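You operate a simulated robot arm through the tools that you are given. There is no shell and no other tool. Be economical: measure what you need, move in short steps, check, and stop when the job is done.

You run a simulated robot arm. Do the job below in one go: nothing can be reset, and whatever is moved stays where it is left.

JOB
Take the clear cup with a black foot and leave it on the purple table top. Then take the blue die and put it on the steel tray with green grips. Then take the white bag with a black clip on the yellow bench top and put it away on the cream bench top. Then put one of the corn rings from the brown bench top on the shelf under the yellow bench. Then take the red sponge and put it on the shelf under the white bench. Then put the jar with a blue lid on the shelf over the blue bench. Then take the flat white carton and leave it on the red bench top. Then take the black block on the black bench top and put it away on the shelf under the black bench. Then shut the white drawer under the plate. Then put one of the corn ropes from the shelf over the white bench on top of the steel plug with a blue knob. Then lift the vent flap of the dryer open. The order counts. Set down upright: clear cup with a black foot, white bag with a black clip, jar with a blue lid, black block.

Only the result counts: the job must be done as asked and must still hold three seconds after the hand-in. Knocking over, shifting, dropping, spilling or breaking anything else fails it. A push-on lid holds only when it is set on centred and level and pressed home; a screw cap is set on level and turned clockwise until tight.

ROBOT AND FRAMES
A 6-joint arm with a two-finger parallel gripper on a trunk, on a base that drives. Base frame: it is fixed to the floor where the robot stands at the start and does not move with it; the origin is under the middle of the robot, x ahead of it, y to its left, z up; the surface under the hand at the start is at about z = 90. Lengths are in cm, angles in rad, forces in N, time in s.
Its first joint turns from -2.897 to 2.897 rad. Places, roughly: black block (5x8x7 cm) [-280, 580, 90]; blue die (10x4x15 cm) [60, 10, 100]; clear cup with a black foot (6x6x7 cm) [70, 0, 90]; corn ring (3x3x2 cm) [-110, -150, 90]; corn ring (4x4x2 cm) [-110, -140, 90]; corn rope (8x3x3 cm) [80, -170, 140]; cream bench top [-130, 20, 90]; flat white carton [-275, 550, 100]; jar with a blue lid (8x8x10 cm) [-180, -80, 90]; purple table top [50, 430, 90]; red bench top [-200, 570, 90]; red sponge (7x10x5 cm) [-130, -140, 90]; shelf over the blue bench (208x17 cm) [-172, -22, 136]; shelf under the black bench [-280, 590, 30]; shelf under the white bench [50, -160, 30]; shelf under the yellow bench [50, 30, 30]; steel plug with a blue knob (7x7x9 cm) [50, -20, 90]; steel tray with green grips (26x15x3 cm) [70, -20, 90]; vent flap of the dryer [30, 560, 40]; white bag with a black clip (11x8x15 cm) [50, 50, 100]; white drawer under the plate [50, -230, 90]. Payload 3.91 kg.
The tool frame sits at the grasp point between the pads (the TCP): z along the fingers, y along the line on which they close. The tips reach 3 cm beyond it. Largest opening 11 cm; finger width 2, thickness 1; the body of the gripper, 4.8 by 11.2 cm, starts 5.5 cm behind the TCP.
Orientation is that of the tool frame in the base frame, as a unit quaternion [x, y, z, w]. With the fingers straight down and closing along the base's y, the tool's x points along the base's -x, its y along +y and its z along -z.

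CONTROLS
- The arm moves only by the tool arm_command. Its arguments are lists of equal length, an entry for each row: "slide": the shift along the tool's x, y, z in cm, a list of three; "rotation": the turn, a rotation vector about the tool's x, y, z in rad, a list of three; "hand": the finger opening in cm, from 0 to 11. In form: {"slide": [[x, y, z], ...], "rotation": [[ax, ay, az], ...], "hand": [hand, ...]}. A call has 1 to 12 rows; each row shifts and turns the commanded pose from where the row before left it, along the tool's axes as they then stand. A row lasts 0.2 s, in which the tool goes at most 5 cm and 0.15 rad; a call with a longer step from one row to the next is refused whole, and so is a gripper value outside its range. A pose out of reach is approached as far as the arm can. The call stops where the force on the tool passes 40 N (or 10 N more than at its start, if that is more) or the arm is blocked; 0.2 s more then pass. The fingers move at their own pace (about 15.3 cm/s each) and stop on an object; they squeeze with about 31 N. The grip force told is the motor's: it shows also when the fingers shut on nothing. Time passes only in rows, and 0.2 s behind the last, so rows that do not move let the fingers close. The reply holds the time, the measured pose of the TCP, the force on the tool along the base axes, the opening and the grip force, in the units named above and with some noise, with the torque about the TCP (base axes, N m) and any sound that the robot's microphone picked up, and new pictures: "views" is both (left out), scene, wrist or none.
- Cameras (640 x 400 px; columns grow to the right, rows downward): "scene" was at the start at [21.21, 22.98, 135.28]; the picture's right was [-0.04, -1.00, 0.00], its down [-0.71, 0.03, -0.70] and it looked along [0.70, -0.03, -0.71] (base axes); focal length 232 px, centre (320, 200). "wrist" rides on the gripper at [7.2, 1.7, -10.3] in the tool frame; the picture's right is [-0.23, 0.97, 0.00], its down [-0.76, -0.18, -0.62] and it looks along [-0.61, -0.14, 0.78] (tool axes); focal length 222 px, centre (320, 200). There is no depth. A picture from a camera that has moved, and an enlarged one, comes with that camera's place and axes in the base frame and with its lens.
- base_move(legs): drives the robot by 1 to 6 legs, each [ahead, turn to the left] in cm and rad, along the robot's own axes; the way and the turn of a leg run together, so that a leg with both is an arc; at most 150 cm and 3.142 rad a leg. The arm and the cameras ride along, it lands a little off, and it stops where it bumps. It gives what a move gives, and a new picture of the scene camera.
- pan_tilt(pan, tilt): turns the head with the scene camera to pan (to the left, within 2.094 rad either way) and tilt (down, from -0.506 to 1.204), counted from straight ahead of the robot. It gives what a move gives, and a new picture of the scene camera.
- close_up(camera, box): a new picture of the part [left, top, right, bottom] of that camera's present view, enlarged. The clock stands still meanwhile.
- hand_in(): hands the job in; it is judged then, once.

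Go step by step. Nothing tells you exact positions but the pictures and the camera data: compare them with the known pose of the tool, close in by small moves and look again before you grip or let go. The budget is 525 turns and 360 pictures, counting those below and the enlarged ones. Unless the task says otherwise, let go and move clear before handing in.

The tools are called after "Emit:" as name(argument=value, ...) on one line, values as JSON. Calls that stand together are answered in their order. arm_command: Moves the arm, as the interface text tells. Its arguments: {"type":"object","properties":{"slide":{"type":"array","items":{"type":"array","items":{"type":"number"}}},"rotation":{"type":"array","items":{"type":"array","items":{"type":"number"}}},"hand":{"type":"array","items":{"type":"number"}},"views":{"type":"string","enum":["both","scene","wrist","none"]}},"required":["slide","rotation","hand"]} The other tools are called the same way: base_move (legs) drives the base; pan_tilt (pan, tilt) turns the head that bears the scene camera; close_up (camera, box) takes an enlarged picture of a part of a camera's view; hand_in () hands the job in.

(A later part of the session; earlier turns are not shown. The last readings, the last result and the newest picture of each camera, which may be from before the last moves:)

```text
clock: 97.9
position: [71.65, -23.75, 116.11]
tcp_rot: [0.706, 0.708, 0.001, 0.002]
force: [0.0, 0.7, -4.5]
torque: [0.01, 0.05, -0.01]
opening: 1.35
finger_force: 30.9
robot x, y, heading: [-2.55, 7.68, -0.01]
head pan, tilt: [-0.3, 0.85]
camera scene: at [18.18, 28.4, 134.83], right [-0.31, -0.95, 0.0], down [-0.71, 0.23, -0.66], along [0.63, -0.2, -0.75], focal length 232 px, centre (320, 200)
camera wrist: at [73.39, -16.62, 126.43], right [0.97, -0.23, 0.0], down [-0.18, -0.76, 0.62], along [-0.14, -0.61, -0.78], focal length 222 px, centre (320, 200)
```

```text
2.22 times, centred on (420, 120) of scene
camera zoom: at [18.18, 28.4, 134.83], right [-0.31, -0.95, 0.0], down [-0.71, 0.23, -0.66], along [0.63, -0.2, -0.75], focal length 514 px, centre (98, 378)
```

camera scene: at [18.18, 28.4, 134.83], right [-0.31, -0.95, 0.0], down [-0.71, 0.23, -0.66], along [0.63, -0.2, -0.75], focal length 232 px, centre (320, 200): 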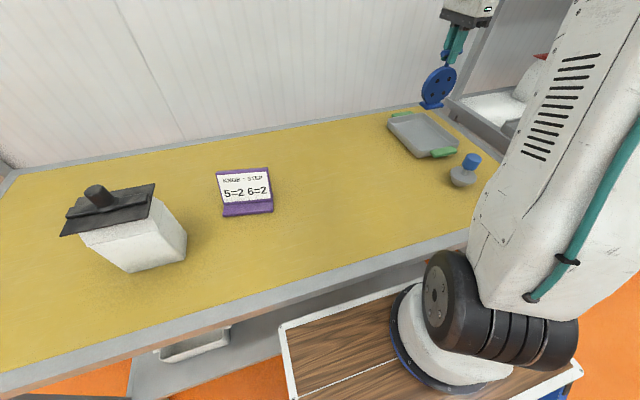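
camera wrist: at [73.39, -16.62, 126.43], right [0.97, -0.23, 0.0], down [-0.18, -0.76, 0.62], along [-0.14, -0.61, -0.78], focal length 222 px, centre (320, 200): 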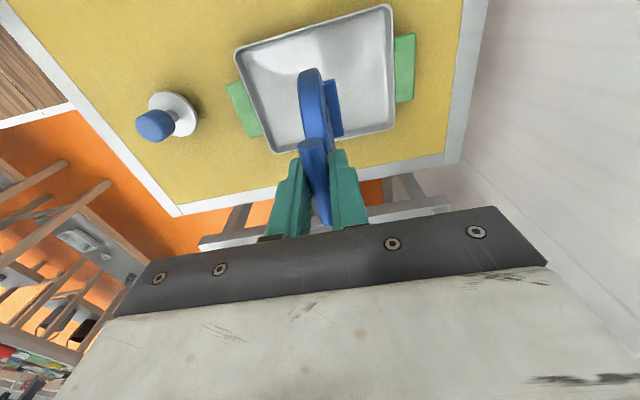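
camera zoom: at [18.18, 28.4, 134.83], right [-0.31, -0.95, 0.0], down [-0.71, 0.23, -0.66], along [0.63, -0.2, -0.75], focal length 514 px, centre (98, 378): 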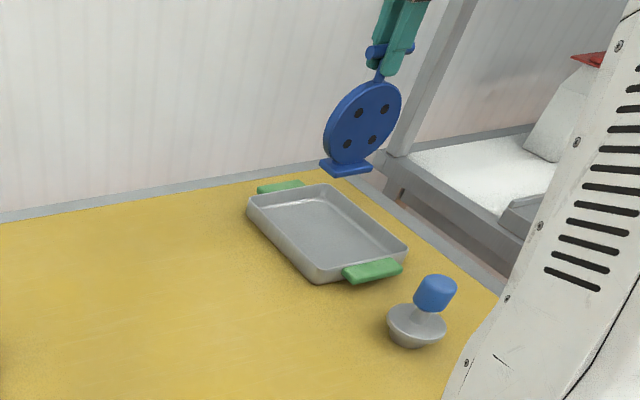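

The die is over the tray's middle. I lower to just above the floor of the tray, then creep.

Emit:
arm_command(slide=[[-0.4, 0.5, 3], [0, 0, 3], [0, 0, 2.5], [0, 0, 0.4], [0, 0, 0.3], [0, 0, 0.3], [0, 0, 0.3], [0, 0, 0.3], [0, 0, 0.3], [0, 0, 0.3]], rotation=[[0, 0, 0], [0, 0, 0], [0, 0, 0], [0, 0, 0], [0, 0, 0], [0, 0, 0], [0, 0, 0], [0, 0, 0], [0, 0, 0], [0, 0, 0]], hand=[1, 1, 1, 1, 1, 1, 1, 1, 1, 1])

```text
clock: 100.1
position: [72.1, -24.29, 105.45]
tcp_rot: [0.707, 0.707, 0.0, 0.002]
force: [0.3, 0.6, -0.2]
torque: [0.15, 0.1, 0.02]
opening: 1.35
finger_force: 30.6
robot x, y, heading: [-2.75, 7.74, -0.017]
head pan, tilt: [-0.3, 0.85]
camera scene: at [18.19, 28.37, 134.83], right [-0.31, -0.95, 0.0], down [-0.71, 0.23, -0.66], along [0.63, -0.2, -0.75], focal length 232 px, centre (320, 200)
camera wrist: at [73.77, -17.08, 115.85], right [0.97, -0.23, 0.0], down [-0.18, -0.76, 0.62], along [-0.14, -0.61, -0.78], focal length 222 px, centre (320, 200)
```

scene: 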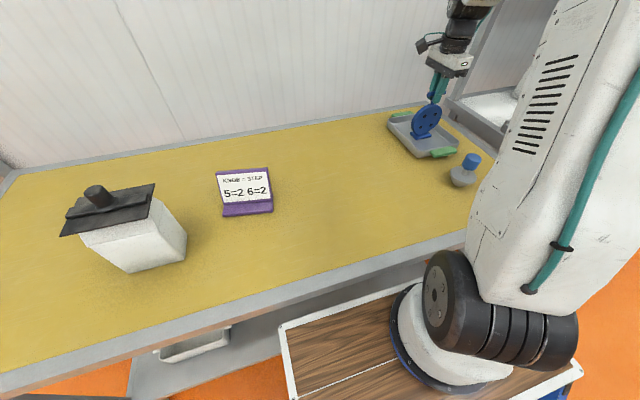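
wrist: 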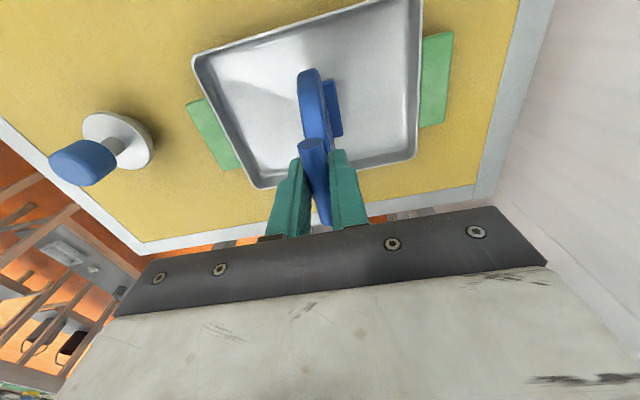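

The load has left the hand, so the die rests on the tray. I nudge 0.15 cm and release.

Emit:
arm_command(slide=[[0, 0, 0.15], [0, 0, 0], [0, 0, 0], [0, 0, 0], [0, 0, -3], [0, 0, -4], [0, 0, -4], [0, 0, -4], [0, 0, 0]], rotation=[[0, 0, 0], [0, 0, 0], [0, 0, 0], [0, 0, 0], [0, 0, 0], [0, 0, 0], [0, 0, 0], [0, 0, 0], [0, 0, 0]], hand=[1, 1, 5, 5, 5, 5, 5, 5, 5])

```text
clock: 102.1
position: [72.2, -24.21, 120.19]
tcp_rot: [0.707, 0.707, 0.001, 0.002]
force: [-0.1, 0.3, -0.3]
torque: [0.0, -0.02, 0.04]
opening: 5.01
finger_force: 0.0
robot x, y, heading: [-2.81, 7.55, -0.016]
head pan, tilt: [-0.3, 0.85]
camera scene: at [18.2, 28.37, 134.83], right [-0.31, -0.95, 0.0], down [-0.71, 0.23, -0.66], along [0.63, -0.2, -0.75], focal length 232 px, centre (320, 200)
camera wrist: at [73.74, -16.98, 130.74], right [0.97, -0.23, 0.0], down [-0.18, -0.76, 0.62], along [-0.14, -0.61, -0.78], focal length 222 px, centre (320, 200)
```

scene: 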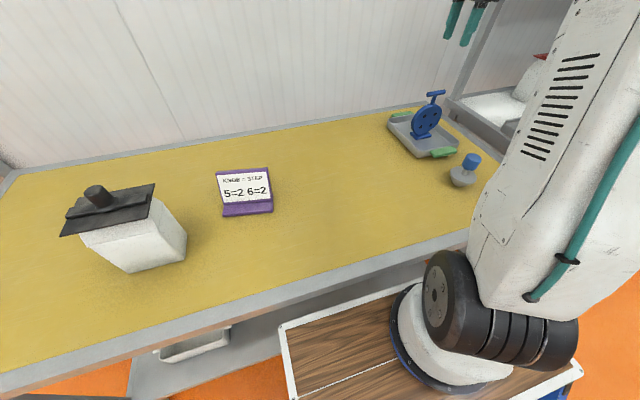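
wrist: 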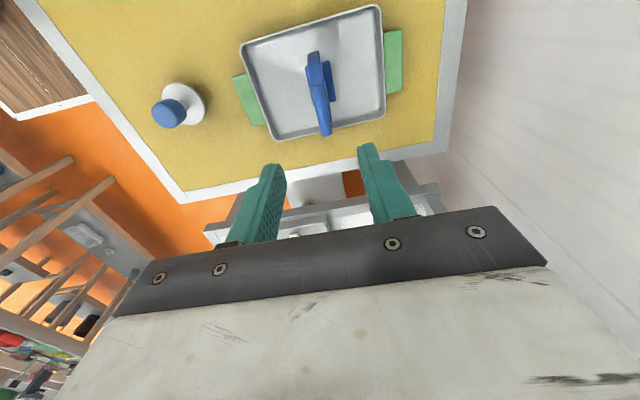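

The die stands on the tray. Next is the bag near (52.5, 54); I'll swing the arm over there at height and study its clip and knob.

Emit:
arm_command(slide=[[4.1, -1, -4], [4.1, -1, 0], [4.1, -1, 0], [4.1, -1, 0], [4.1, -1, 0], [4.1, -1, 0], [4.1, -1, 0], [4.1, -1, 0], [4.1, -1, 0], [4.1, -1, 0]], rotation=[[0, 0, 0], [0, 0, 0], [0, 0, 0], [0, 0, 0], [0, 0, 0], [0, 0, 0], [0, 0, 0], [0, 0, 0], [0, 0, 0], [0, 0, 0]], hand=[5, 5, 5, 5, 5, 5, 5, 5, 5, 5], views="none")

Emit:
arm_command(slide=[[4.1, -1, 0], [4.1, -1, 0], [4.1, -1, 0], [4.1, -1, 0], [4.1, -1, 0], [4.1, -1, 0], [4.1, -1, 0], [4.1, -1, 0], [4.1, -1, 0], [0, 0, 0]], rotation=[[0, 0, 0], [0, 0, 0], [0, 0, 0], [0, 0, 0], [0, 0, 0], [0, 0, 0], [0, 0, 0], [0, 0, 0], [0, 0, 0], [0, 0, 0]], hand=[7, 7, 7, 7, 7, 7, 7, 7, 7, 7])

Emit:
pan_tilt(pan=0.5, tilt=0.7)

```text
refused: row 1 steps farther than a row can; nothing moved
```

```text
clock: 104.3
position: [63.09, 12.45, 120.08]
tcp_rot: [0.707, 0.707, 0.001, 0.002]
force: [0.0, -0.2, -0.3]
torque: [0.01, -0.02, -0.01]
opening: 7.01
finger_force: 0.1
robot x, y, heading: [-2.78, 7.69, -0.014]
head pan, tilt: [-0.3, 0.85]
camera scene: at [18.19, 28.37, 134.83], right [-0.31, -0.95, 0.0], down [-0.71, 0.23, -0.66], along [0.63, -0.2, -0.75], focal length 232 px, centre (320, 200)
camera wrist: at [64.78, 19.71, 130.49], right [0.97, -0.23, 0.0], down [-0.18, -0.76, 0.62], along [-0.14, -0.61, -0.78], focal length 222 px, centre (320, 200)
```

scene: 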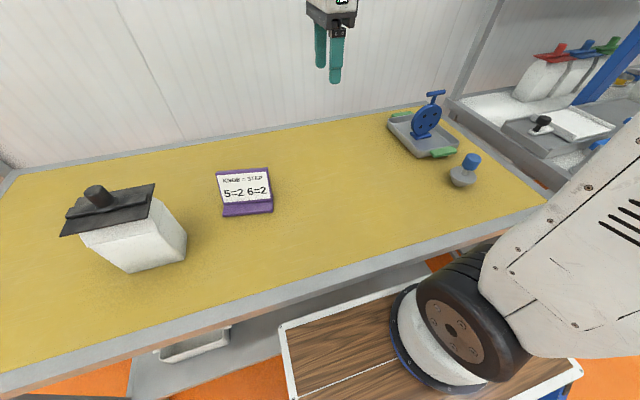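
wrist: 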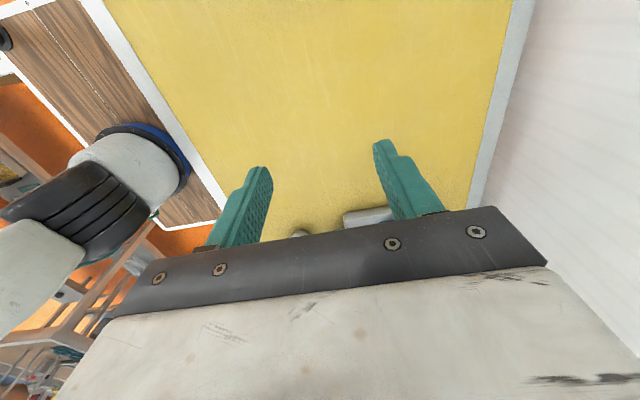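

```text
clock: 105.5
position: [63.24, 12.41, 120.14]
tcp_rot: [0.706, 0.708, 0.001, 0.001]
force: [0.3, 0.2, -0.8]
torque: [0.02, -0.02, -0.03]
opening: 7.0
finger_force: 0.1
robot x, y, heading: [-2.45, 7.38, -0.02]
head pan, tilt: [0.499, 0.7]
camera scene: at [18.27, 34.75, 136.05], right [0.47, -0.88, 0.0], down [-0.57, -0.3, -0.76], along [0.68, 0.36, -0.64], focal length 232 px, centre (320, 200)
```

scene: 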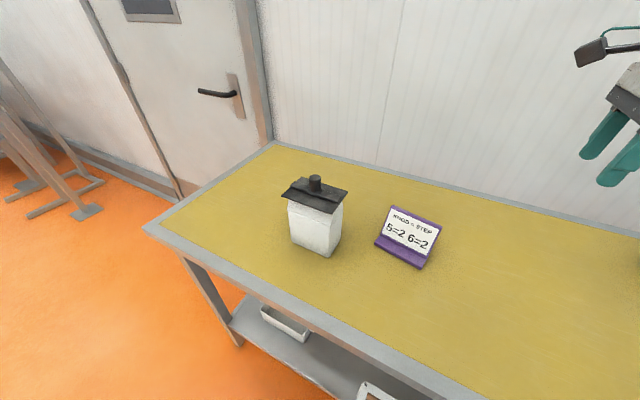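

Emit:
close_up(camera="scene", box=[250, 165, 378, 265])

Emit:
arm_command(slide=[[4, -1, -2], [4, -1, -2], [4, -1, 0], [4, -1, 0], [4, -1, 0], [4, -1, 0], [4, -1, 0], [4, -1, 0], [4, -1, 0], [4, -1, 0], [0, 0, 0]], rotation=[[0, 0, 0], [0, 0, 0], [0, 0, 0], [0, 0, 0], [0, 0, 0], [0, 0, 0], [0, 0, 0], [0, 0, 0], [0, 0, 0], [0, 0, 0], [0, 0, 0]], hand=[7, 7, 7, 7, 7, 7, 7, 7, 7, 7, 7])

```text
4.00 times, centred on (314, 215) of scene
camera zoom: at [18.27, 34.75, 136.05], right [0.47, -0.88, 0.0], down [-0.57, -0.3, -0.76], along [0.68, 0.36, -0.64], focal length 926 px, centre (344, 140)
```

zoom: 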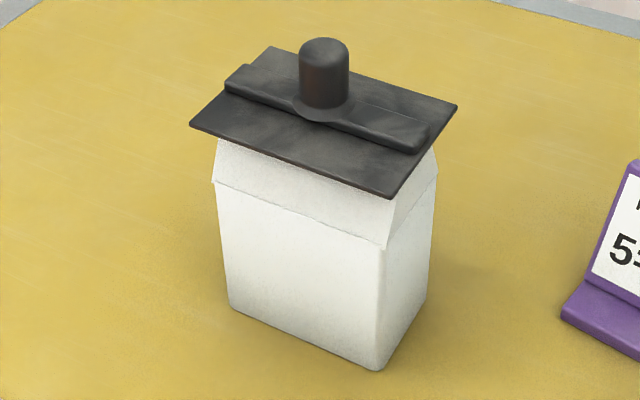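

```text
clock: 107.8
position: [53.04, 52.63, 124.0]
tcp_rot: [0.707, 0.707, 0.001, 0.002]
force: [0.8, 0.4, 0.4]
torque: [0.02, 0.02, -0.01]
opening: 7.01
finger_force: 0.0
robot x, y, heading: [-2.62, 7.55, -0.013]
head pan, tilt: [0.499, 0.7]
camera scene: at [18.26, 34.76, 136.05], right [0.47, -0.88, 0.0], down [-0.57, -0.3, -0.76], along [0.68, 0.36, -0.64], focal length 232 px, centre (320, 200)
camera wrist: at [54.73, 59.86, 134.45], right [0.97, -0.23, 0.0], down [-0.18, -0.76, 0.62], along [-0.14, -0.61, -0.78], focal length 222 px, centre (320, 200)
```

scene: 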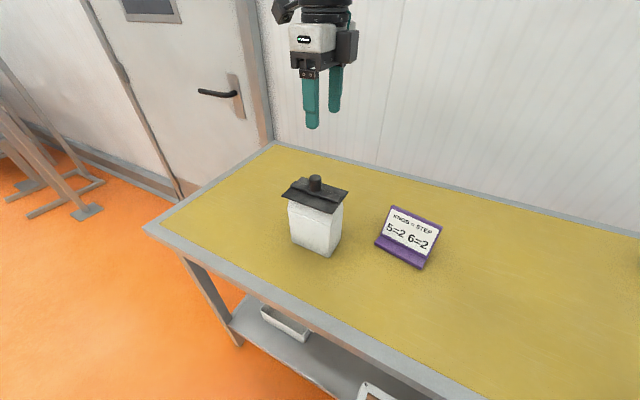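
wrist: 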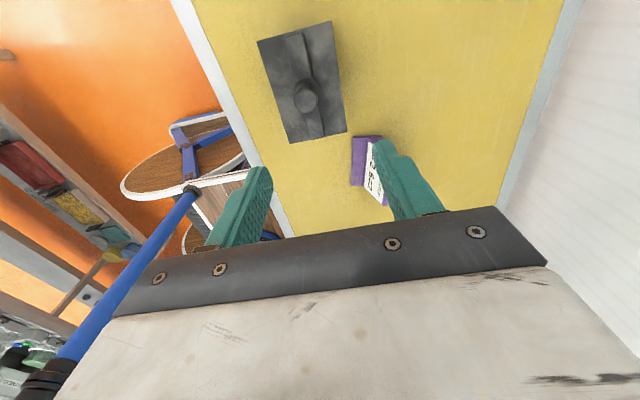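

The knob (about 2.5 cm across, top near z 109) is around (52.2, 54.1). I come down to just above and check alignment.

Emit:
arm_command(slide=[[1.5, -0.8, 3], [0, 0, 3], [0, 0, 3], [0, 0, 1], [0, 0, 0]], rotation=[[0, 0, 0], [0, 0, 0], [0, 0, 0], [0, 0, 0], [0, 0, 0]], hand=[7, 7, 7, 7, 7])

Emit:
close_up(camera="scene", box=[250, 125, 410, 225])

```text
clock: 109.0
position: [52.06, 54.11, 113.96]
tcp_rot: [0.707, 0.707, 0.001, 0.001]
force: [0.0, -0.4, -0.8]
torque: [0.0, -0.03, -0.02]
opening: 6.98
finger_force: 0.1
robot x, y, heading: [-2.89, 7.78, -0.012]
head pan, tilt: [0.499, 0.7]
camera scene: at [18.27, 34.77, 136.05], right [0.47, -0.88, 0.0], down [-0.57, -0.3, -0.76], along [0.68, 0.36, -0.64], focal length 232 px, centre (320, 200)
camera wrist: at [53.8, 61.43, 124.41], right [0.97, -0.23, 0.0], down [-0.18, -0.76, 0.62], along [-0.14, -0.61, -0.78], focal length 222 px, centre (320, 200)
```

scene: 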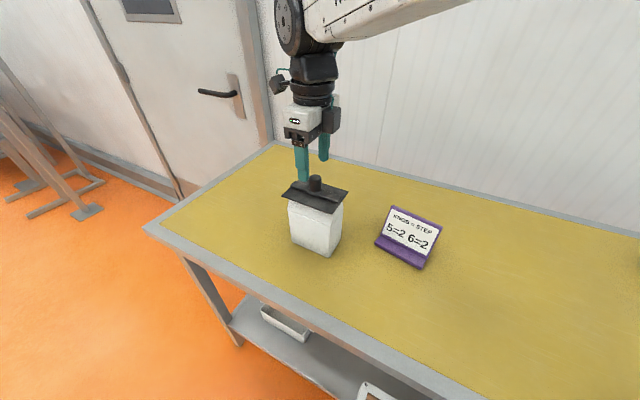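
wrist: 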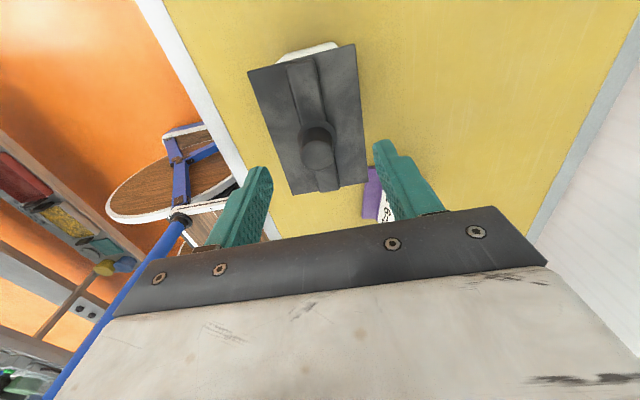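

```text
4.00 times, centred on (330, 175) of scene
camera zoom: at [18.27, 34.77, 136.05], right [0.47, -0.88, 0.0], down [-0.57, -0.3, -0.76], along [0.68, 0.36, -0.64], focal length 926 px, centre (280, 300)
```

zoom: 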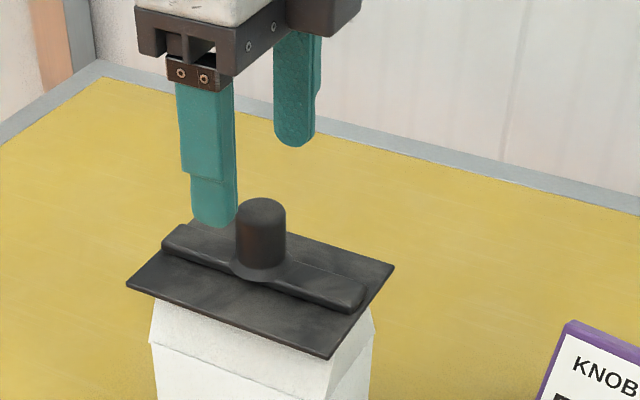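

Emit:
arm_command(slide=[[-0.3, -0.1, 2.2], [0, 0, 2.2], [0, 0, 0], [0, 0, 0], [0, 0, 0]], rotation=[[0, 0, 0], [0, 0, 0], [0, 0, 0], [0, 0, 0], [0, 0, 0]], hand=[7, 7, 7, 1.5, 1.5])

Emit:
close_up(camera="scene", box=[250, 125, 410, 225])

```text
clock: 110.2
position: [52.03, 53.65, 109.7]
tcp_rot: [0.706, 0.708, 0.0, 0.002]
force: [0.6, -0.6, -0.4]
torque: [0.03, -0.03, 0.02]
opening: 2.45
finger_force: 30.7
robot x, y, heading: [-2.45, 7.57, -0.016]
head pan, tilt: [0.499, 0.7]
camera scene: at [18.27, 34.77, 136.05], right [0.47, -0.88, 0.0], down [-0.57, -0.3, -0.76], along [0.68, 0.36, -0.64], focal length 232 px, centre (320, 200)
camera wrist: at [53.68, 60.97, 120.14], right [0.97, -0.23, 0.0], down [-0.18, -0.76, 0.62], along [-0.14, -0.61, -0.78], focal length 222 px, centre (320, 200)
```

scene: 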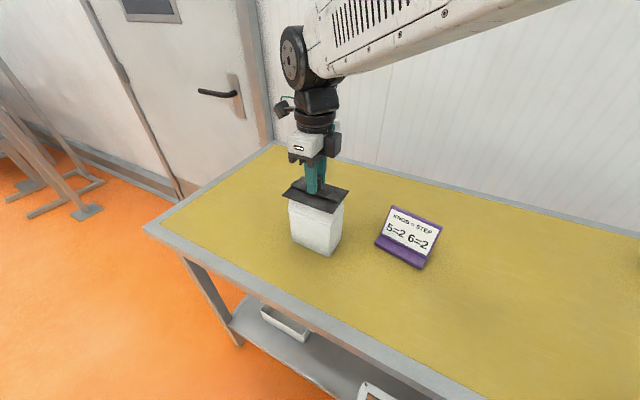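
wrist: 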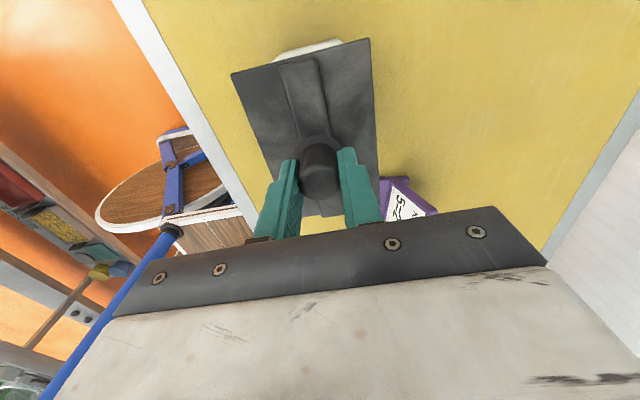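

```text
4.00 times, centred on (330, 175) of scene
camera zoom: at [18.27, 34.77, 136.05], right [0.47, -0.88, 0.0], down [-0.57, -0.3, -0.76], along [0.68, 0.36, -0.64], focal length 926 px, centre (280, 300)
```

zoom: 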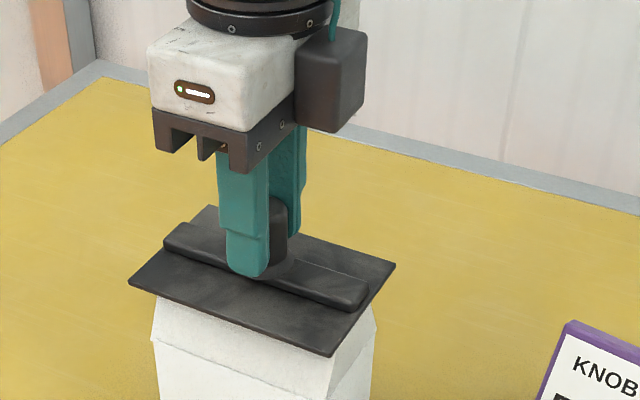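

The knob is gripped. I lift and check the load.

Emit:
arm_command(slide=[[0, 0, -1], [0, 0, -2], [0, 0, -3], [0, 0, -4], [0, 0, -4], [0, 0, -4], [0, 0, 0]], rotation=[[0, 0, 0], [0, 0, 0], [0, 0, 0], [0, 0, 0], [0, 0, 0], [0, 0, 0], [0, 0, 0]], hand=[1.5, 1.5, 1.5, 1.5, 1.5, 1.5, 1.5], views="scene")

```text
clock: 111.8
position: [51.8, 53.94, 127.64]
tcp_rot: [0.707, 0.707, 0.001, 0.002]
force: [-0.5, 0.4, -0.6]
torque: [-0.04, 0.01, -0.01]
opening: 2.45
finger_force: 31.2
robot x, y, heading: [-2.54, 7.59, -0.02]
head pan, tilt: [0.499, 0.7]
camera scene: at [18.27, 34.77, 136.05], right [0.47, -0.88, 0.0], down [-0.57, -0.3, -0.76], along [0.68, 0.36, -0.64], focal length 232 px, centre (320, 200)
```

scene: 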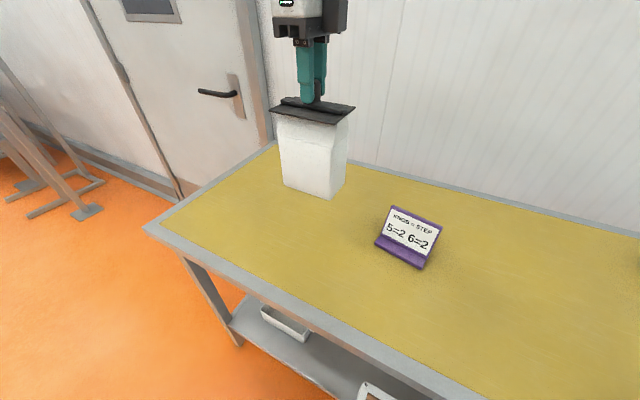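

The bag hangs straight. I raise it, back away from the bench, turn left, and look at the cream bench.

Emit:
arm_command(slide=[[0, 0, -4], [0, 0, -4], [0, 0, -4], [0, 0, 0]], rotation=[[0, 0, 0], [0, 0, 0], [0, 0, 0], [0, 0, 0]], hand=[1.5, 1.5, 1.5, 1.5], views="none")

Emit:
base_move(legs=[[-26, 0], [0, 1.571]])

Emit:
pan_tilt(pan=1.5, tilt=0.6)

```text
clock: 112.8
position: [52.15, 53.57, 139.84]
tcp_rot: [0.706, 0.708, -0.001, 0.001]
force: [-0.1, -0.5, -1.6]
torque: [0.0, -0.01, -0.03]
opening: 2.47
finger_force: 31.1
robot x, y, heading: [-2.55, 7.61, -0.012]
head pan, tilt: [0.499, 0.7]
```

```text
clock: 118.5
position: [-73.98, 63.39, 139.9]
tcp_rot: [0.006, 1.0, 0.002, 0.001]
force: [0.0, -0.3, -0.5]
torque: [-0.02, 0.01, -0.02]
opening: 2.48
finger_force: 31.4
robot x, y, heading: [-28.39, 8.27, 1.544]
head pan, tilt: [0.499, 0.7]
camera scene: at [-55.61, 29.04, 136.05], right [0.89, 0.45, 0.0], down [0.29, -0.57, -0.76], along [-0.35, 0.68, -0.64], focal length 232 px, centre (320, 200)
```

scene: 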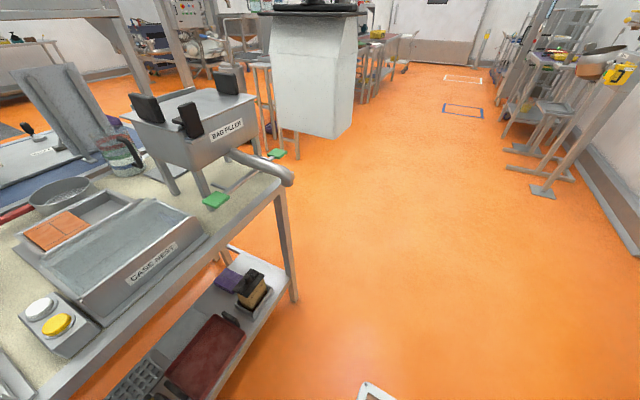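

```text
clock: 119.8
position: [-74.0, 63.4, 139.98]
tcp_rot: [0.006, 1.0, 0.002, 0.002]
force: [-0.6, 0.2, -1.0]
torque: [-0.03, 0.01, -0.01]
opening: 2.48
finger_force: 31.1
robot x, y, heading: [-28.73, 7.9, 1.542]
head pan, tilt: [1.499, 0.6]
camera scene: at [-60.54, 22.35, 136.91], right [0.1, 0.99, 0.0], down [0.56, -0.06, -0.82], along [-0.82, 0.08, -0.57], focal length 232 px, centre (320, 200)
```

scene: 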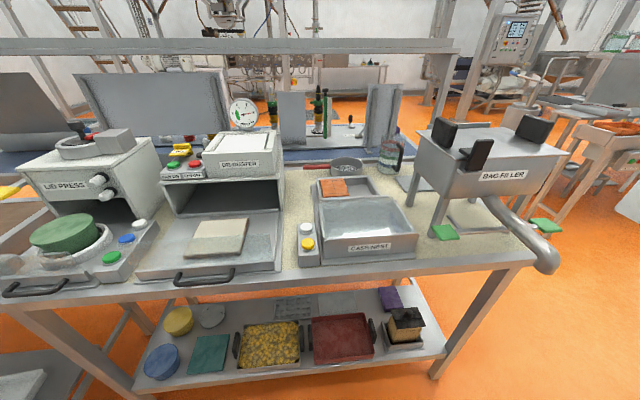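

The cream bench is crowded. I look at the left part and at the gap between the case nest and the bag filler in detail.

Emit:
close_up(camera="scene", box=[280, 120, 580, 300])

Emit:
pan_tilt(pan=2.094, tilt=0.7)

```text
2.13 times, centred on (430, 210) of scene
camera zoom: at [-60.54, 22.35, 136.91], right [0.1, 0.99, 0.0], down [0.56, -0.06, -0.82], along [-0.82, 0.08, -0.57], focal length 494 px, centre (85, 179)
```

zoom: 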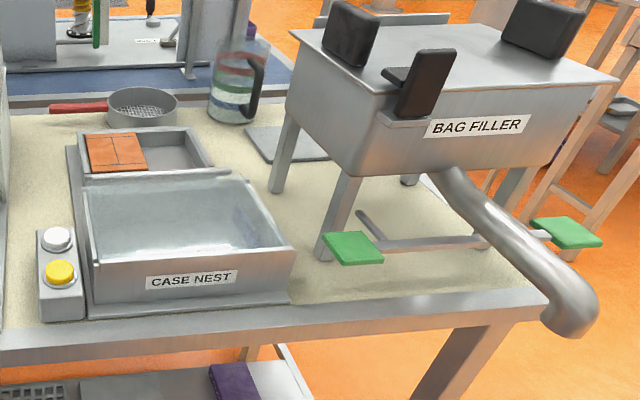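

```text
clock: 120.8
position: [-74.04, 63.39, 139.9]
tcp_rot: [0.007, 1.0, 0.002, 0.001]
force: [0.1, 0.5, -1.0]
torque: [-0.01, 0.02, -0.01]
opening: 2.46
finger_force: 30.1
robot x, y, heading: [-28.86, 8.19, 1.538]
head pan, tilt: [2.094, 0.7]
camera scene: at [-59.22, 17.43, 136.05], right [-0.48, 0.88, 0.0], down [0.57, 0.31, -0.77], along [-0.67, -0.36, -0.64], focal length 232 px, centre (320, 200)
```

scene: 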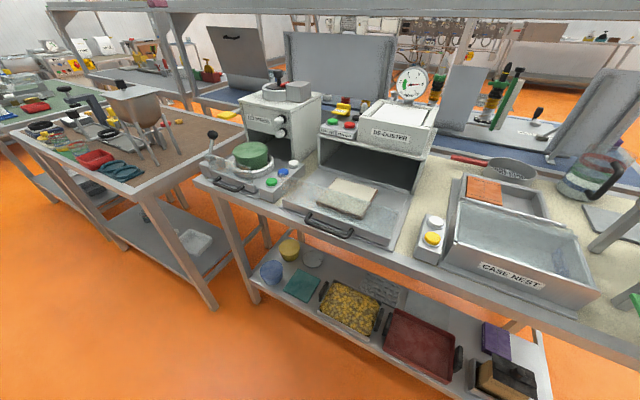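

The only roomy spot is the front strip between the case nest and the filler's green pads, near (-100.5, 57.5). I drive 35 cm along so that the camera faces it.

Emit:
base_move(legs=[[35, 0.03]])

Emit:
pan_tilt(pan=1.55, tilt=0.9)

Emit:
close_up(camera="scene", box=[200, 60, 440, 240])

```text
clock: 123.1
position: [-75.43, 97.52, 139.82]
tcp_rot: [-0.011, 1.0, 0.001, 0.002]
force: [0.0, -0.6, 0.2]
torque: [0.03, 0.0, 0.02]
opening: 2.46
finger_force: 31.4
robot x, y, heading: [-28.17, 43.48, 1.579]
head pan, tilt: [2.094, 0.7]
camera scene: at [-59.15, 52.01, 136.05], right [-0.51, 0.86, 0.0], down [0.56, 0.33, -0.76], along [-0.66, -0.39, -0.64], focal length 232 px, centre (320, 200)
```

scene: 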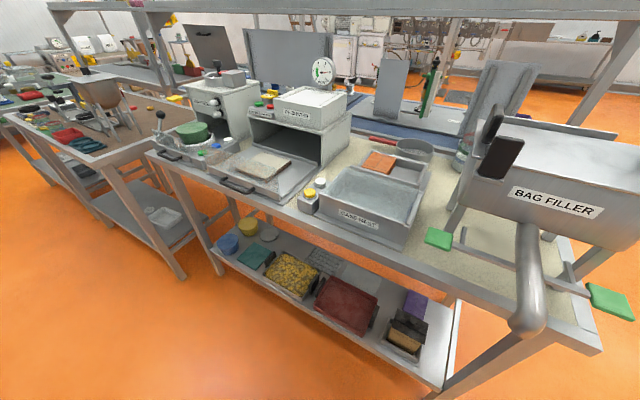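

```text
clock: 124.0
position: [-75.49, 97.51, 139.71]
tcp_rot: [-0.01, 1.0, 0.002, 0.001]
force: [0.4, 0.4, -0.4]
torque: [0.0, -0.02, -0.02]
opening: 2.45
finger_force: 30.6
robot x, y, heading: [-28.67, 43.67, 1.58]
head pan, tilt: [1.55, 0.901]
camera scene: at [-59.37, 56.4, 134.44], right [0.01, 1.0, 0.0], down [0.78, -0.01, -0.62], along [-0.62, 0.01, -0.78], focal length 232 px, centre (320, 200)
```

scene: 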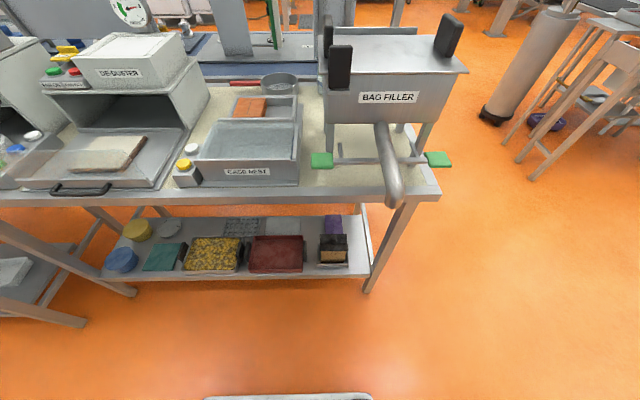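

```text
2.22 times, centred on (320, 150) of scene
camera zoom: at [-59.37, 56.4, 134.44], right [0.01, 1.0, 0.0], down [0.78, -0.01, -0.62], along [-0.62, 0.01, -0.78], focal length 514 px, centre (320, 311)
```

zoom: 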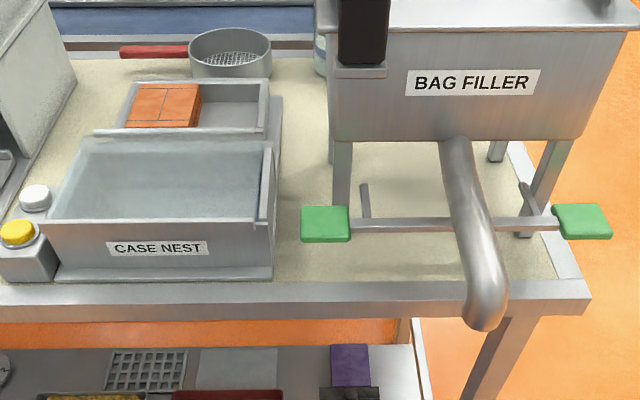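

The green pads turn out to be raised handles at z≈97, so the front strip is blocked. I check the area between the nest, strainer and filler more closely.

Emit:
pan_tilt(pan=1.7, tilt=0.6)

Emit:
close_up(camera="scene", box=[220, 90, 420, 210])

Emit:
close_up(camera="scene", box=[0, 60, 240, 220])

```text
clock: 124.8
position: [-75.43, 97.35, 139.85]
tcp_rot: [-0.011, 1.0, 0.001, 0.001]
force: [0.3, -0.7, -1.1]
torque: [-0.01, -0.01, 0.0]
opening: 2.43
finger_force: 31.3
robot x, y, heading: [-28.53, 43.95, 1.581]
head pan, tilt: [1.7, 0.6]
camera scene: at [-60.57, 55.11, 136.91], right [-0.13, 0.99, 0.0], down [0.56, 0.08, -0.82], along [-0.82, -0.11, -0.57], focal length 232 px, centre (320, 200)
```

scene: 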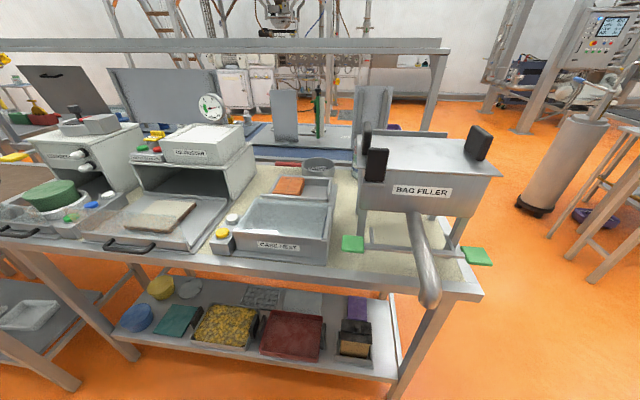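

```text
3.20 times, centred on (320, 150) of scene
camera zoom: at [-60.57, 55.11, 136.91], right [-0.13, 0.99, 0.0], down [0.56, 0.08, -0.82], along [-0.82, -0.11, -0.57], focal length 741 px, centre (320, 360)
```

zoom: 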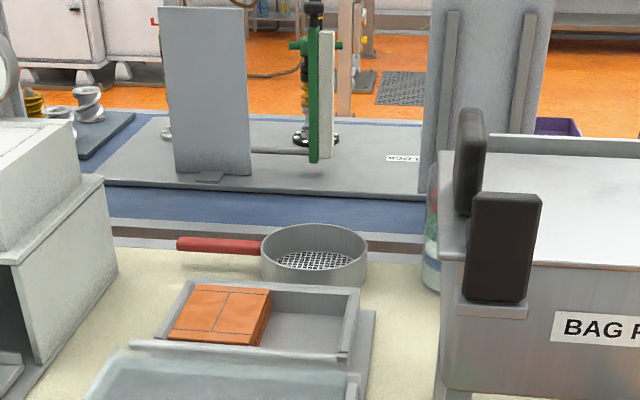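

```text
2.50 times, centred on (120, 140) of scene
camera zoom: at [-60.57, 55.11, 136.91], right [-0.13, 0.99, 0.0], down [0.56, 0.08, -0.82], along [-0.82, -0.11, -0.57], focal length 579 px, centre (820, 350)
```

zoom: 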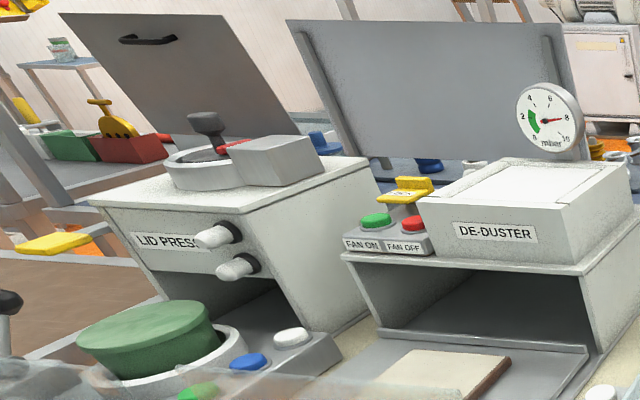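

There is a free strip about 10 cm wide between the de-duster (y≈15.5) and the nest (y≈27), around x −115…−150. I raise the bag well clear, go level with it and face it.

Emit:
arm_command(slide=[[0, 0, -4], [0, 0, -4], [0, 0, -4], [0, 0, -4], [0, 0, 0]], rotation=[[0, 0, 0], [0, 0, 0], [0, 0, 0], [0, 0, 0], [0, 0, 0]], hand=[1.5, 1.5, 1.5, 1.5, 1.5], views="none")

Emit:
base_move(legs=[[-22, 0], [0, 1.56]])

Emit:
pan_tilt(pan=-0.1, tilt=0.6)

```text
clock: 126.0
position: [-71.81, 95.12, 143.46]
tcp_rot: [-0.01, 1.0, 0.003, -0.002]
force: [-0.4, 0.1, -0.9]
torque: [0.02, 0.02, 0.01]
opening: 2.46
finger_force: 31.0
out of reach, approached as far as the arm can: row 1, 2, 3, 4
robot x, y, heading: [-28.37, 43.64, 1.58]
head pan, tilt: [1.7, 0.6]
```

```text
clock: 131.6
position: [-79.37, -22.3, 143.46]
tcp_rot: [0.717, -0.697, -0.002, 0.003]
force: [0.4, 0.7, -0.4]
torque: [-0.02, 0.0, -0.02]
opening: 2.44
finger_force: 31.3
robot x, y, heading: [-28.68, 21.67, -3.126]
head pan, tilt: [1.7, 0.6]
camera scene: at [-39.42, -10.97, 136.92], right [-0.99, -0.14, 0.0], down [-0.08, 0.56, -0.83], along [0.12, -0.82, -0.56], focal length 232 px, centre (320, 200)
```

scene: 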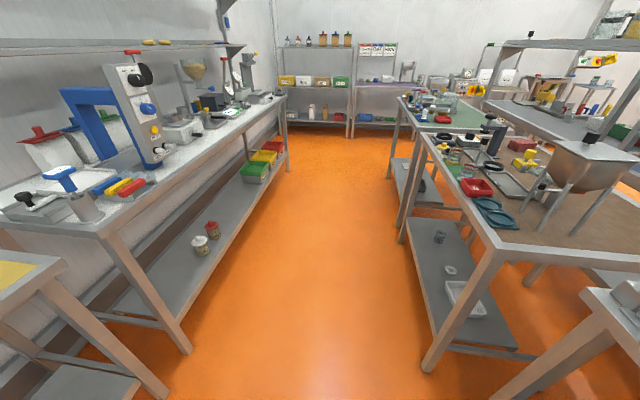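

```text
clock: 133.3
position: [-79.28, -22.34, 143.52]
tcp_rot: [0.718, -0.696, -0.001, 0.003]
force: [0.5, 0.5, 0.1]
torque: [-0.02, -0.03, -0.01]
opening: 2.48
finger_force: 31.1
robot x, y, heading: [-27.99, 21.79, -3.125]
head pan, tilt: [-0.099, 0.6]
camera scene: at [-49.5, -1.49, 136.92], right [0.08, 1.0, 0.0], down [0.56, -0.05, -0.83], along [-0.82, 0.07, -0.56], focal length 232 px, centre (320, 200)
```

scene: 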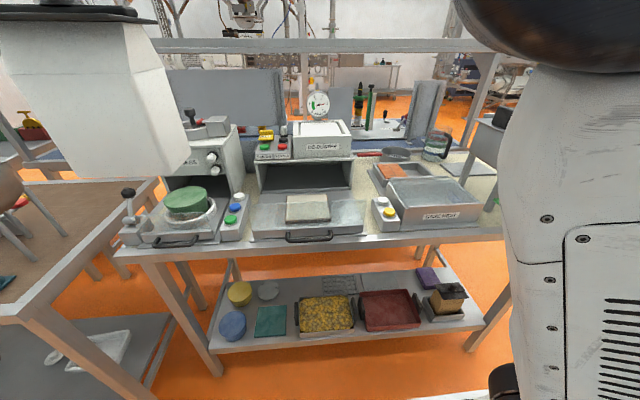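

The bag is clear of everything. I bring the arm straight ahead of the robot and turn the bag so its narrow side lies along y.

Emit:
arm_command(slide=[[-4.4, 0.7, 0.5], [-4.4, 0.7, 0.5], [-4.4, 0.7, 0.5], [-4.4, 0.7, 0.5], [-4.4, 0.7, 0.5], [-4.4, 0.7, 0.5], [-4.4, 0.7, 0], [-4.4, 0.7, 0], [-4.4, 0.7, 0], [-4.4, 0.7, 0]], rotation=[[0, 0, 0], [0, 0, 0], [0, 0, 0], [0, 0, 0], [0, 0, 0], [0, 0, 0], [0, 0, 0], [0, 0, 0], [0, 0, 0], [0, 0, 0]], hand=[1.5, 1.5, 1.5, 1.5, 1.5, 1.5, 1.5, 1.5, 1.5, 1.5], views="none")

Emit:
arm_command(slide=[[0, 0, 0], [0, 0, 0], [0, 0, 0], [0, 0, 0], [0, 0, 0], [0, 0, 0], [0, 0, 0], [0, 0, 0], [0, 0, 0], [0, 0, 0], [0, 0, 0], [0, 0, 0]], rotation=[[0, 0, -0.14], [0, 0, -0.14], [0, 0, -0.14], [0, 0, -0.14], [0, 0, -0.14], [0, 0, -0.14], [0, 0, -0.14], [0, 0, -0.14], [0, 0, -0.14], [0, 0, -0.14], [0, 0, -0.14], [0, 0, 0]], hand=[1.5, 1.5, 1.5, 1.5, 1.5, 1.5, 1.5, 1.5, 1.5, 1.5, 1.5, 1.5], views="none")

Emit:
base_move(legs=[[26, 0]])

Emit:
pan_tilt(pan=-0.3, tilt=0.65)

```text
clock: 135.6
position: [-87.67, 21.26, 140.16]
tcp_rot: [0.718, -0.696, -0.001, 0.002]
force: [-0.2, -0.4, -0.3]
torque: [-0.01, 0.0, -0.01]
opening: 2.46
finger_force: 31.2
robot x, y, heading: [-27.9, 21.43, -3.126]
head pan, tilt: [-0.099, 0.6]
```

```text
clock: 138.2
position: [-87.73, 21.4, 140.38]
tcp_rot: [1.0, 0.001, -0.003, 0.002]
force: [-0.3, 0.8, -0.8]
torque: [0.03, 0.0, 0.02]
opening: 2.45
finger_force: 31.2
robot x, y, heading: [-28.03, 22.02, -3.125]
head pan, tilt: [-0.099, 0.6]
```

```text
clock: 140.1
position: [-114.89, 20.68, 140.5]
tcp_rot: [1.0, 0.002, -0.002, 0.002]
force: [-0.2, 0.2, -1.1]
torque: [0.03, -0.02, -0.02]
opening: 2.45
finger_force: 31.0
robot x, y, heading: [-55.09, 21.28, -3.117]
head pan, tilt: [-0.099, 0.6]
camera scene: at [-76.6, -2.07, 136.92], right [0.08, 1.0, 0.0], down [0.56, -0.04, -0.82], along [-0.82, 0.07, -0.57], focal length 232 px, centre (320, 200)
```

scene: 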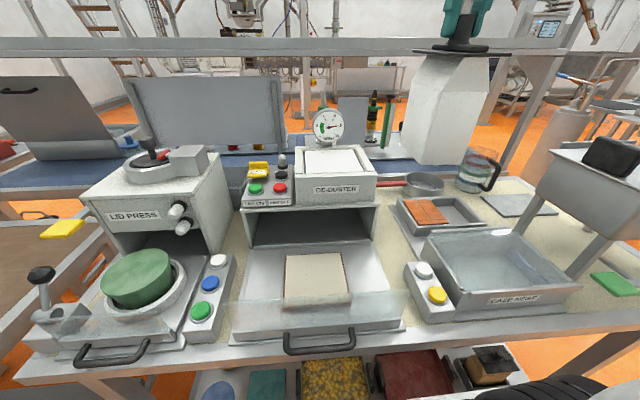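

```text
clock: 140.8
position: [-114.96, 20.62, 140.41]
tcp_rot: [1.0, 0.001, -0.002, 0.002]
force: [-0.1, -0.4, -0.4]
torque: [-0.01, 0.0, -0.03]
opening: 2.45
finger_force: 30.5
robot x, y, heading: [-55.5, 21.18, -3.121]
head pan, tilt: [-0.3, 0.649]
camera scene: at [-76.13, -0.37, 136.49], right [0.28, 0.96, 0.0], down [0.58, -0.17, -0.8], along [-0.77, 0.22, -0.6], focal length 232 px, centre (320, 200)
```

scene: 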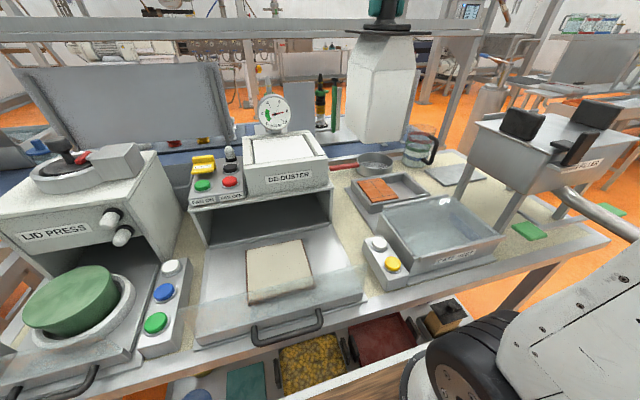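

Emit:
close_up(camera="scene", box=[290, 130, 450, 230])

Emit:
arm_command(slide=[[0, 0, 0]], rotation=[[0, 0, 0]], hand=[1.5], views="wrist")

```text
4.00 times, centred on (370, 180) of scene
camera zoom: at [-76.13, -0.37, 136.49], right [0.28, 0.96, 0.0], down [0.58, -0.17, -0.8], along [-0.77, 0.22, -0.6], focal length 926 px, centre (120, 280)
```

zoom: 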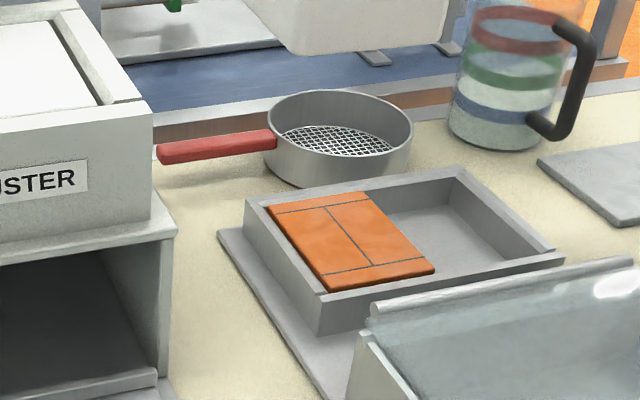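

```text
clock: 141.2
position: [-114.84, 20.79, 140.33]
tcp_rot: [1.0, 0.001, -0.003, 0.002]
force: [0.1, 0.6, -0.8]
torque: [0.0, 0.01, -0.02]
opening: 2.49
finger_force: 30.9
robot x, y, heading: [-55.57, 20.88, -3.119]
head pan, tilt: [-0.3, 0.649]
camera wrist: at [-107.6, 19.07, 150.75], right [-0.22, -0.97, 0.0], down [-0.76, 0.18, 0.63], along [-0.61, 0.14, -0.78], focal length 222 px, centre (320, 200)
```

wrist: 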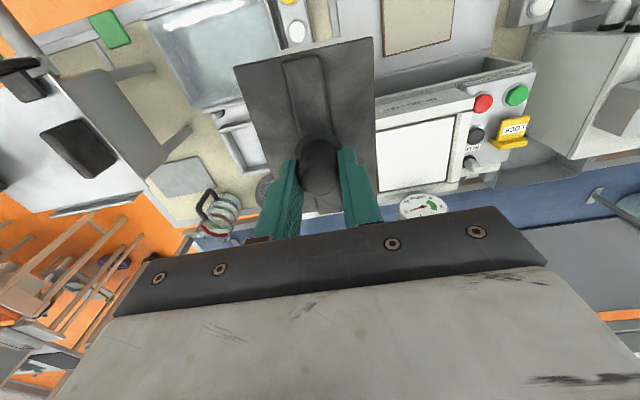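

The strip is y 17–27 at x −118…−140. I move the bag to (−131, 22), staying high, then check from the camera before lowering.

Emit:
arm_command(slide=[[-3.2, -0.2, 0.6], [-3.2, -0.3, 0.6], [-3.2, -0.2, 0.6], [-3.2, -0.3, 0.6], [-3.2, -0.2, 0.6], [0, 0, 0]], rotation=[[0, 0, 0], [0, 0, 0], [0, 0, 0], [0, 0, 0], [0, 0, 0], [0, 0, 0]], hand=[1.5, 1.5, 1.5, 1.5, 1.5, 1.5])

```text
clock: 142.6
position: [-131.16, 21.94, 137.48]
tcp_rot: [1.0, 0.003, -0.002, 0.002]
force: [0.5, 0.2, -0.6]
torque: [0.03, 0.02, 0.03]
opening: 2.45
finger_force: 31.1
robot x, y, heading: [-55.37, 21.08, -3.118]
head pan, tilt: [-0.3, 0.649]
camera scene: at [-76.12, -0.37, 136.49], right [0.28, 0.96, 0.0], down [0.58, -0.17, -0.8], along [-0.77, 0.22, -0.6], focal length 232 px, centre (320, 200)
camera wrist: at [-123.77, 20.28, 147.8], right [-0.22, -0.97, 0.0], down [-0.76, 0.18, 0.63], along [-0.61, 0.14, -0.78], focal length 222 px, centre (320, 200)
```

scene: 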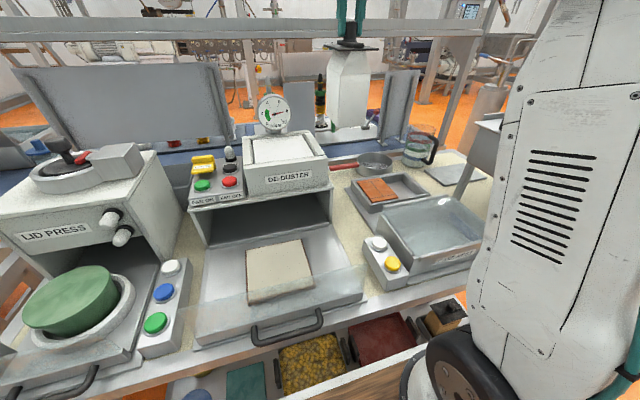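
wrist: 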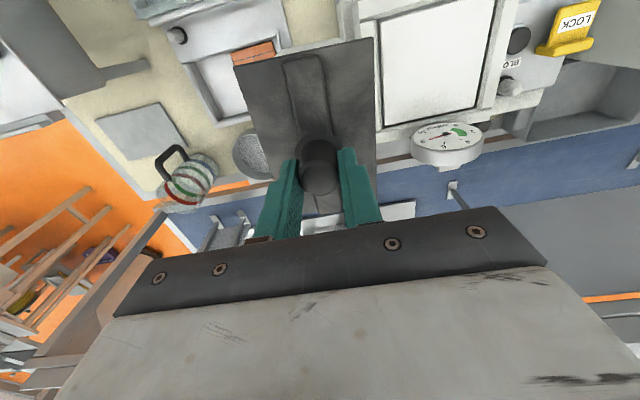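

Emit:
arm_command(slide=[[0, 0, 3], [0, 0, 3], [0, 0, 3], [0, 0, 2], [0, 0, 0]], rotation=[[0, 0, 0], [0, 0, 0], [0, 0, 0], [0, 0, 0], [0, 0, 0]], hand=[1.5, 1.5, 1.5, 1.5, 1.5], views="none")

Emit:
close_up(camera="scene", box=[270, 70, 430, 230])

Emit:
close_up(camera="wrist", box=[140, 0, 500, 225])

```text
clock: 143.8
position: [-131.0, 21.62, 126.52]
tcp_rot: [1.0, 0.002, -0.002, 0.002]
force: [-0.4, -0.3, -0.5]
torque: [0.01, 0.04, -0.02]
opening: 2.44
finger_force: 31.0
robot x, y, heading: [-55.23, 21.54, -3.123]
head pan, tilt: [-0.3, 0.649]
```

```text
2.50 times, centred on (350, 150) of scene
camera zoom: at [-76.13, -0.37, 136.49], right [0.28, 0.96, 0.0], down [0.58, -0.17, -0.8], along [-0.77, 0.22, -0.6], focal length 579 px, centre (245, 325)
```

zoom: 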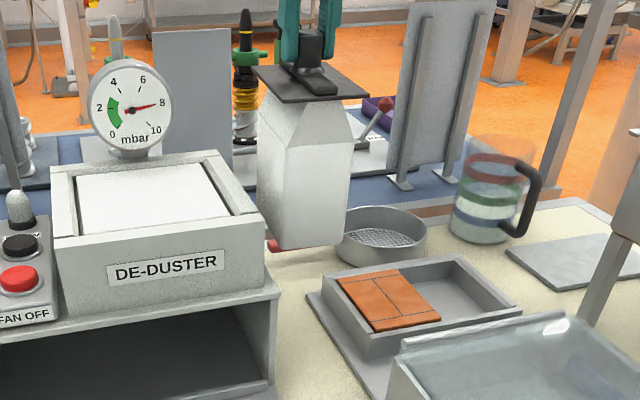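

```text
1.78 times, centred on (320, 112) of wrist
camera zoom: at [-123.69, 19.98, 136.74], right [-0.22, -0.97, 0.0], down [-0.76, 0.18, 0.63], along [-0.61, 0.14, -0.78], focal length 395 px, centre (320, 356)
```

zoom: 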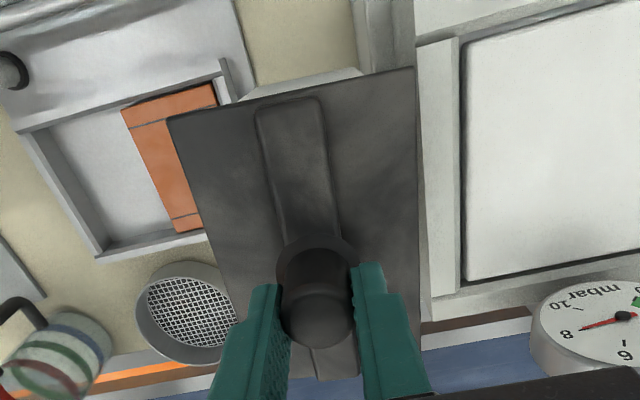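

Measured in the same view, the bag spans y 17.4–25.2, so I shift it +0.8 in y and lower to just over the surface.

Emit:
arm_command(slide=[[0, -0.8, 1], [0, 0, 3], [0, 0, 3], [0, 0, 3], [0, 0, 2], [0, 0, 0]], rotation=[[0, 0, 0], [0, 0, 0], [0, 0, 0], [0, 0, 0], [0, 0, 0], [0, 0, 0]], hand=[1.5, 1.5, 1.5, 1.5, 1.5, 1.5], views="none")

Emit:
close_up(camera="scene", box=[270, 90, 430, 230])

Emit:
close_up(camera="wrist", box=[140, 0, 500, 225])

```text
clock: 145.2
position: [-131.01, 22.62, 114.63]
tcp_rot: [1.0, 0.003, -0.002, 0.002]
force: [0.1, 0.4, -1.2]
torque: [0.0, 0.0, 0.0]
opening: 2.45
finger_force: 31.5
robot x, y, heading: [-55.22, 21.18, -3.12]
head pan, tilt: [-0.3, 0.649]
```

```text
2.86 times, centred on (350, 160) of scene
camera zoom: at [-76.13, -0.37, 136.49], right [0.28, 0.96, 0.0], down [0.58, -0.17, -0.8], along [-0.77, 0.22, -0.6], focal length 661 px, centre (234, 314)
```

zoom: 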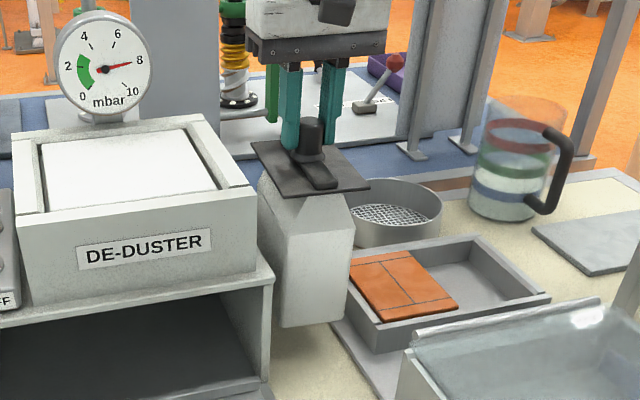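

```text
1.78 times, centred on (320, 112) of wrist
camera zoom: at [-123.75, 21.06, 124.94], right [-0.22, -0.97, 0.0], down [-0.76, 0.18, 0.63], along [-0.61, 0.14, -0.78], focal length 395 px, centre (320, 356)
```

zoom: 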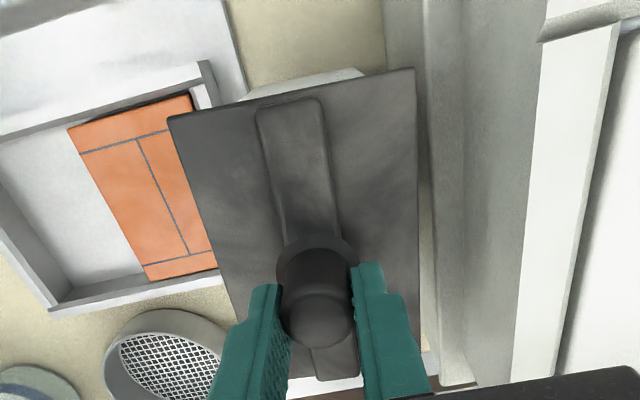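

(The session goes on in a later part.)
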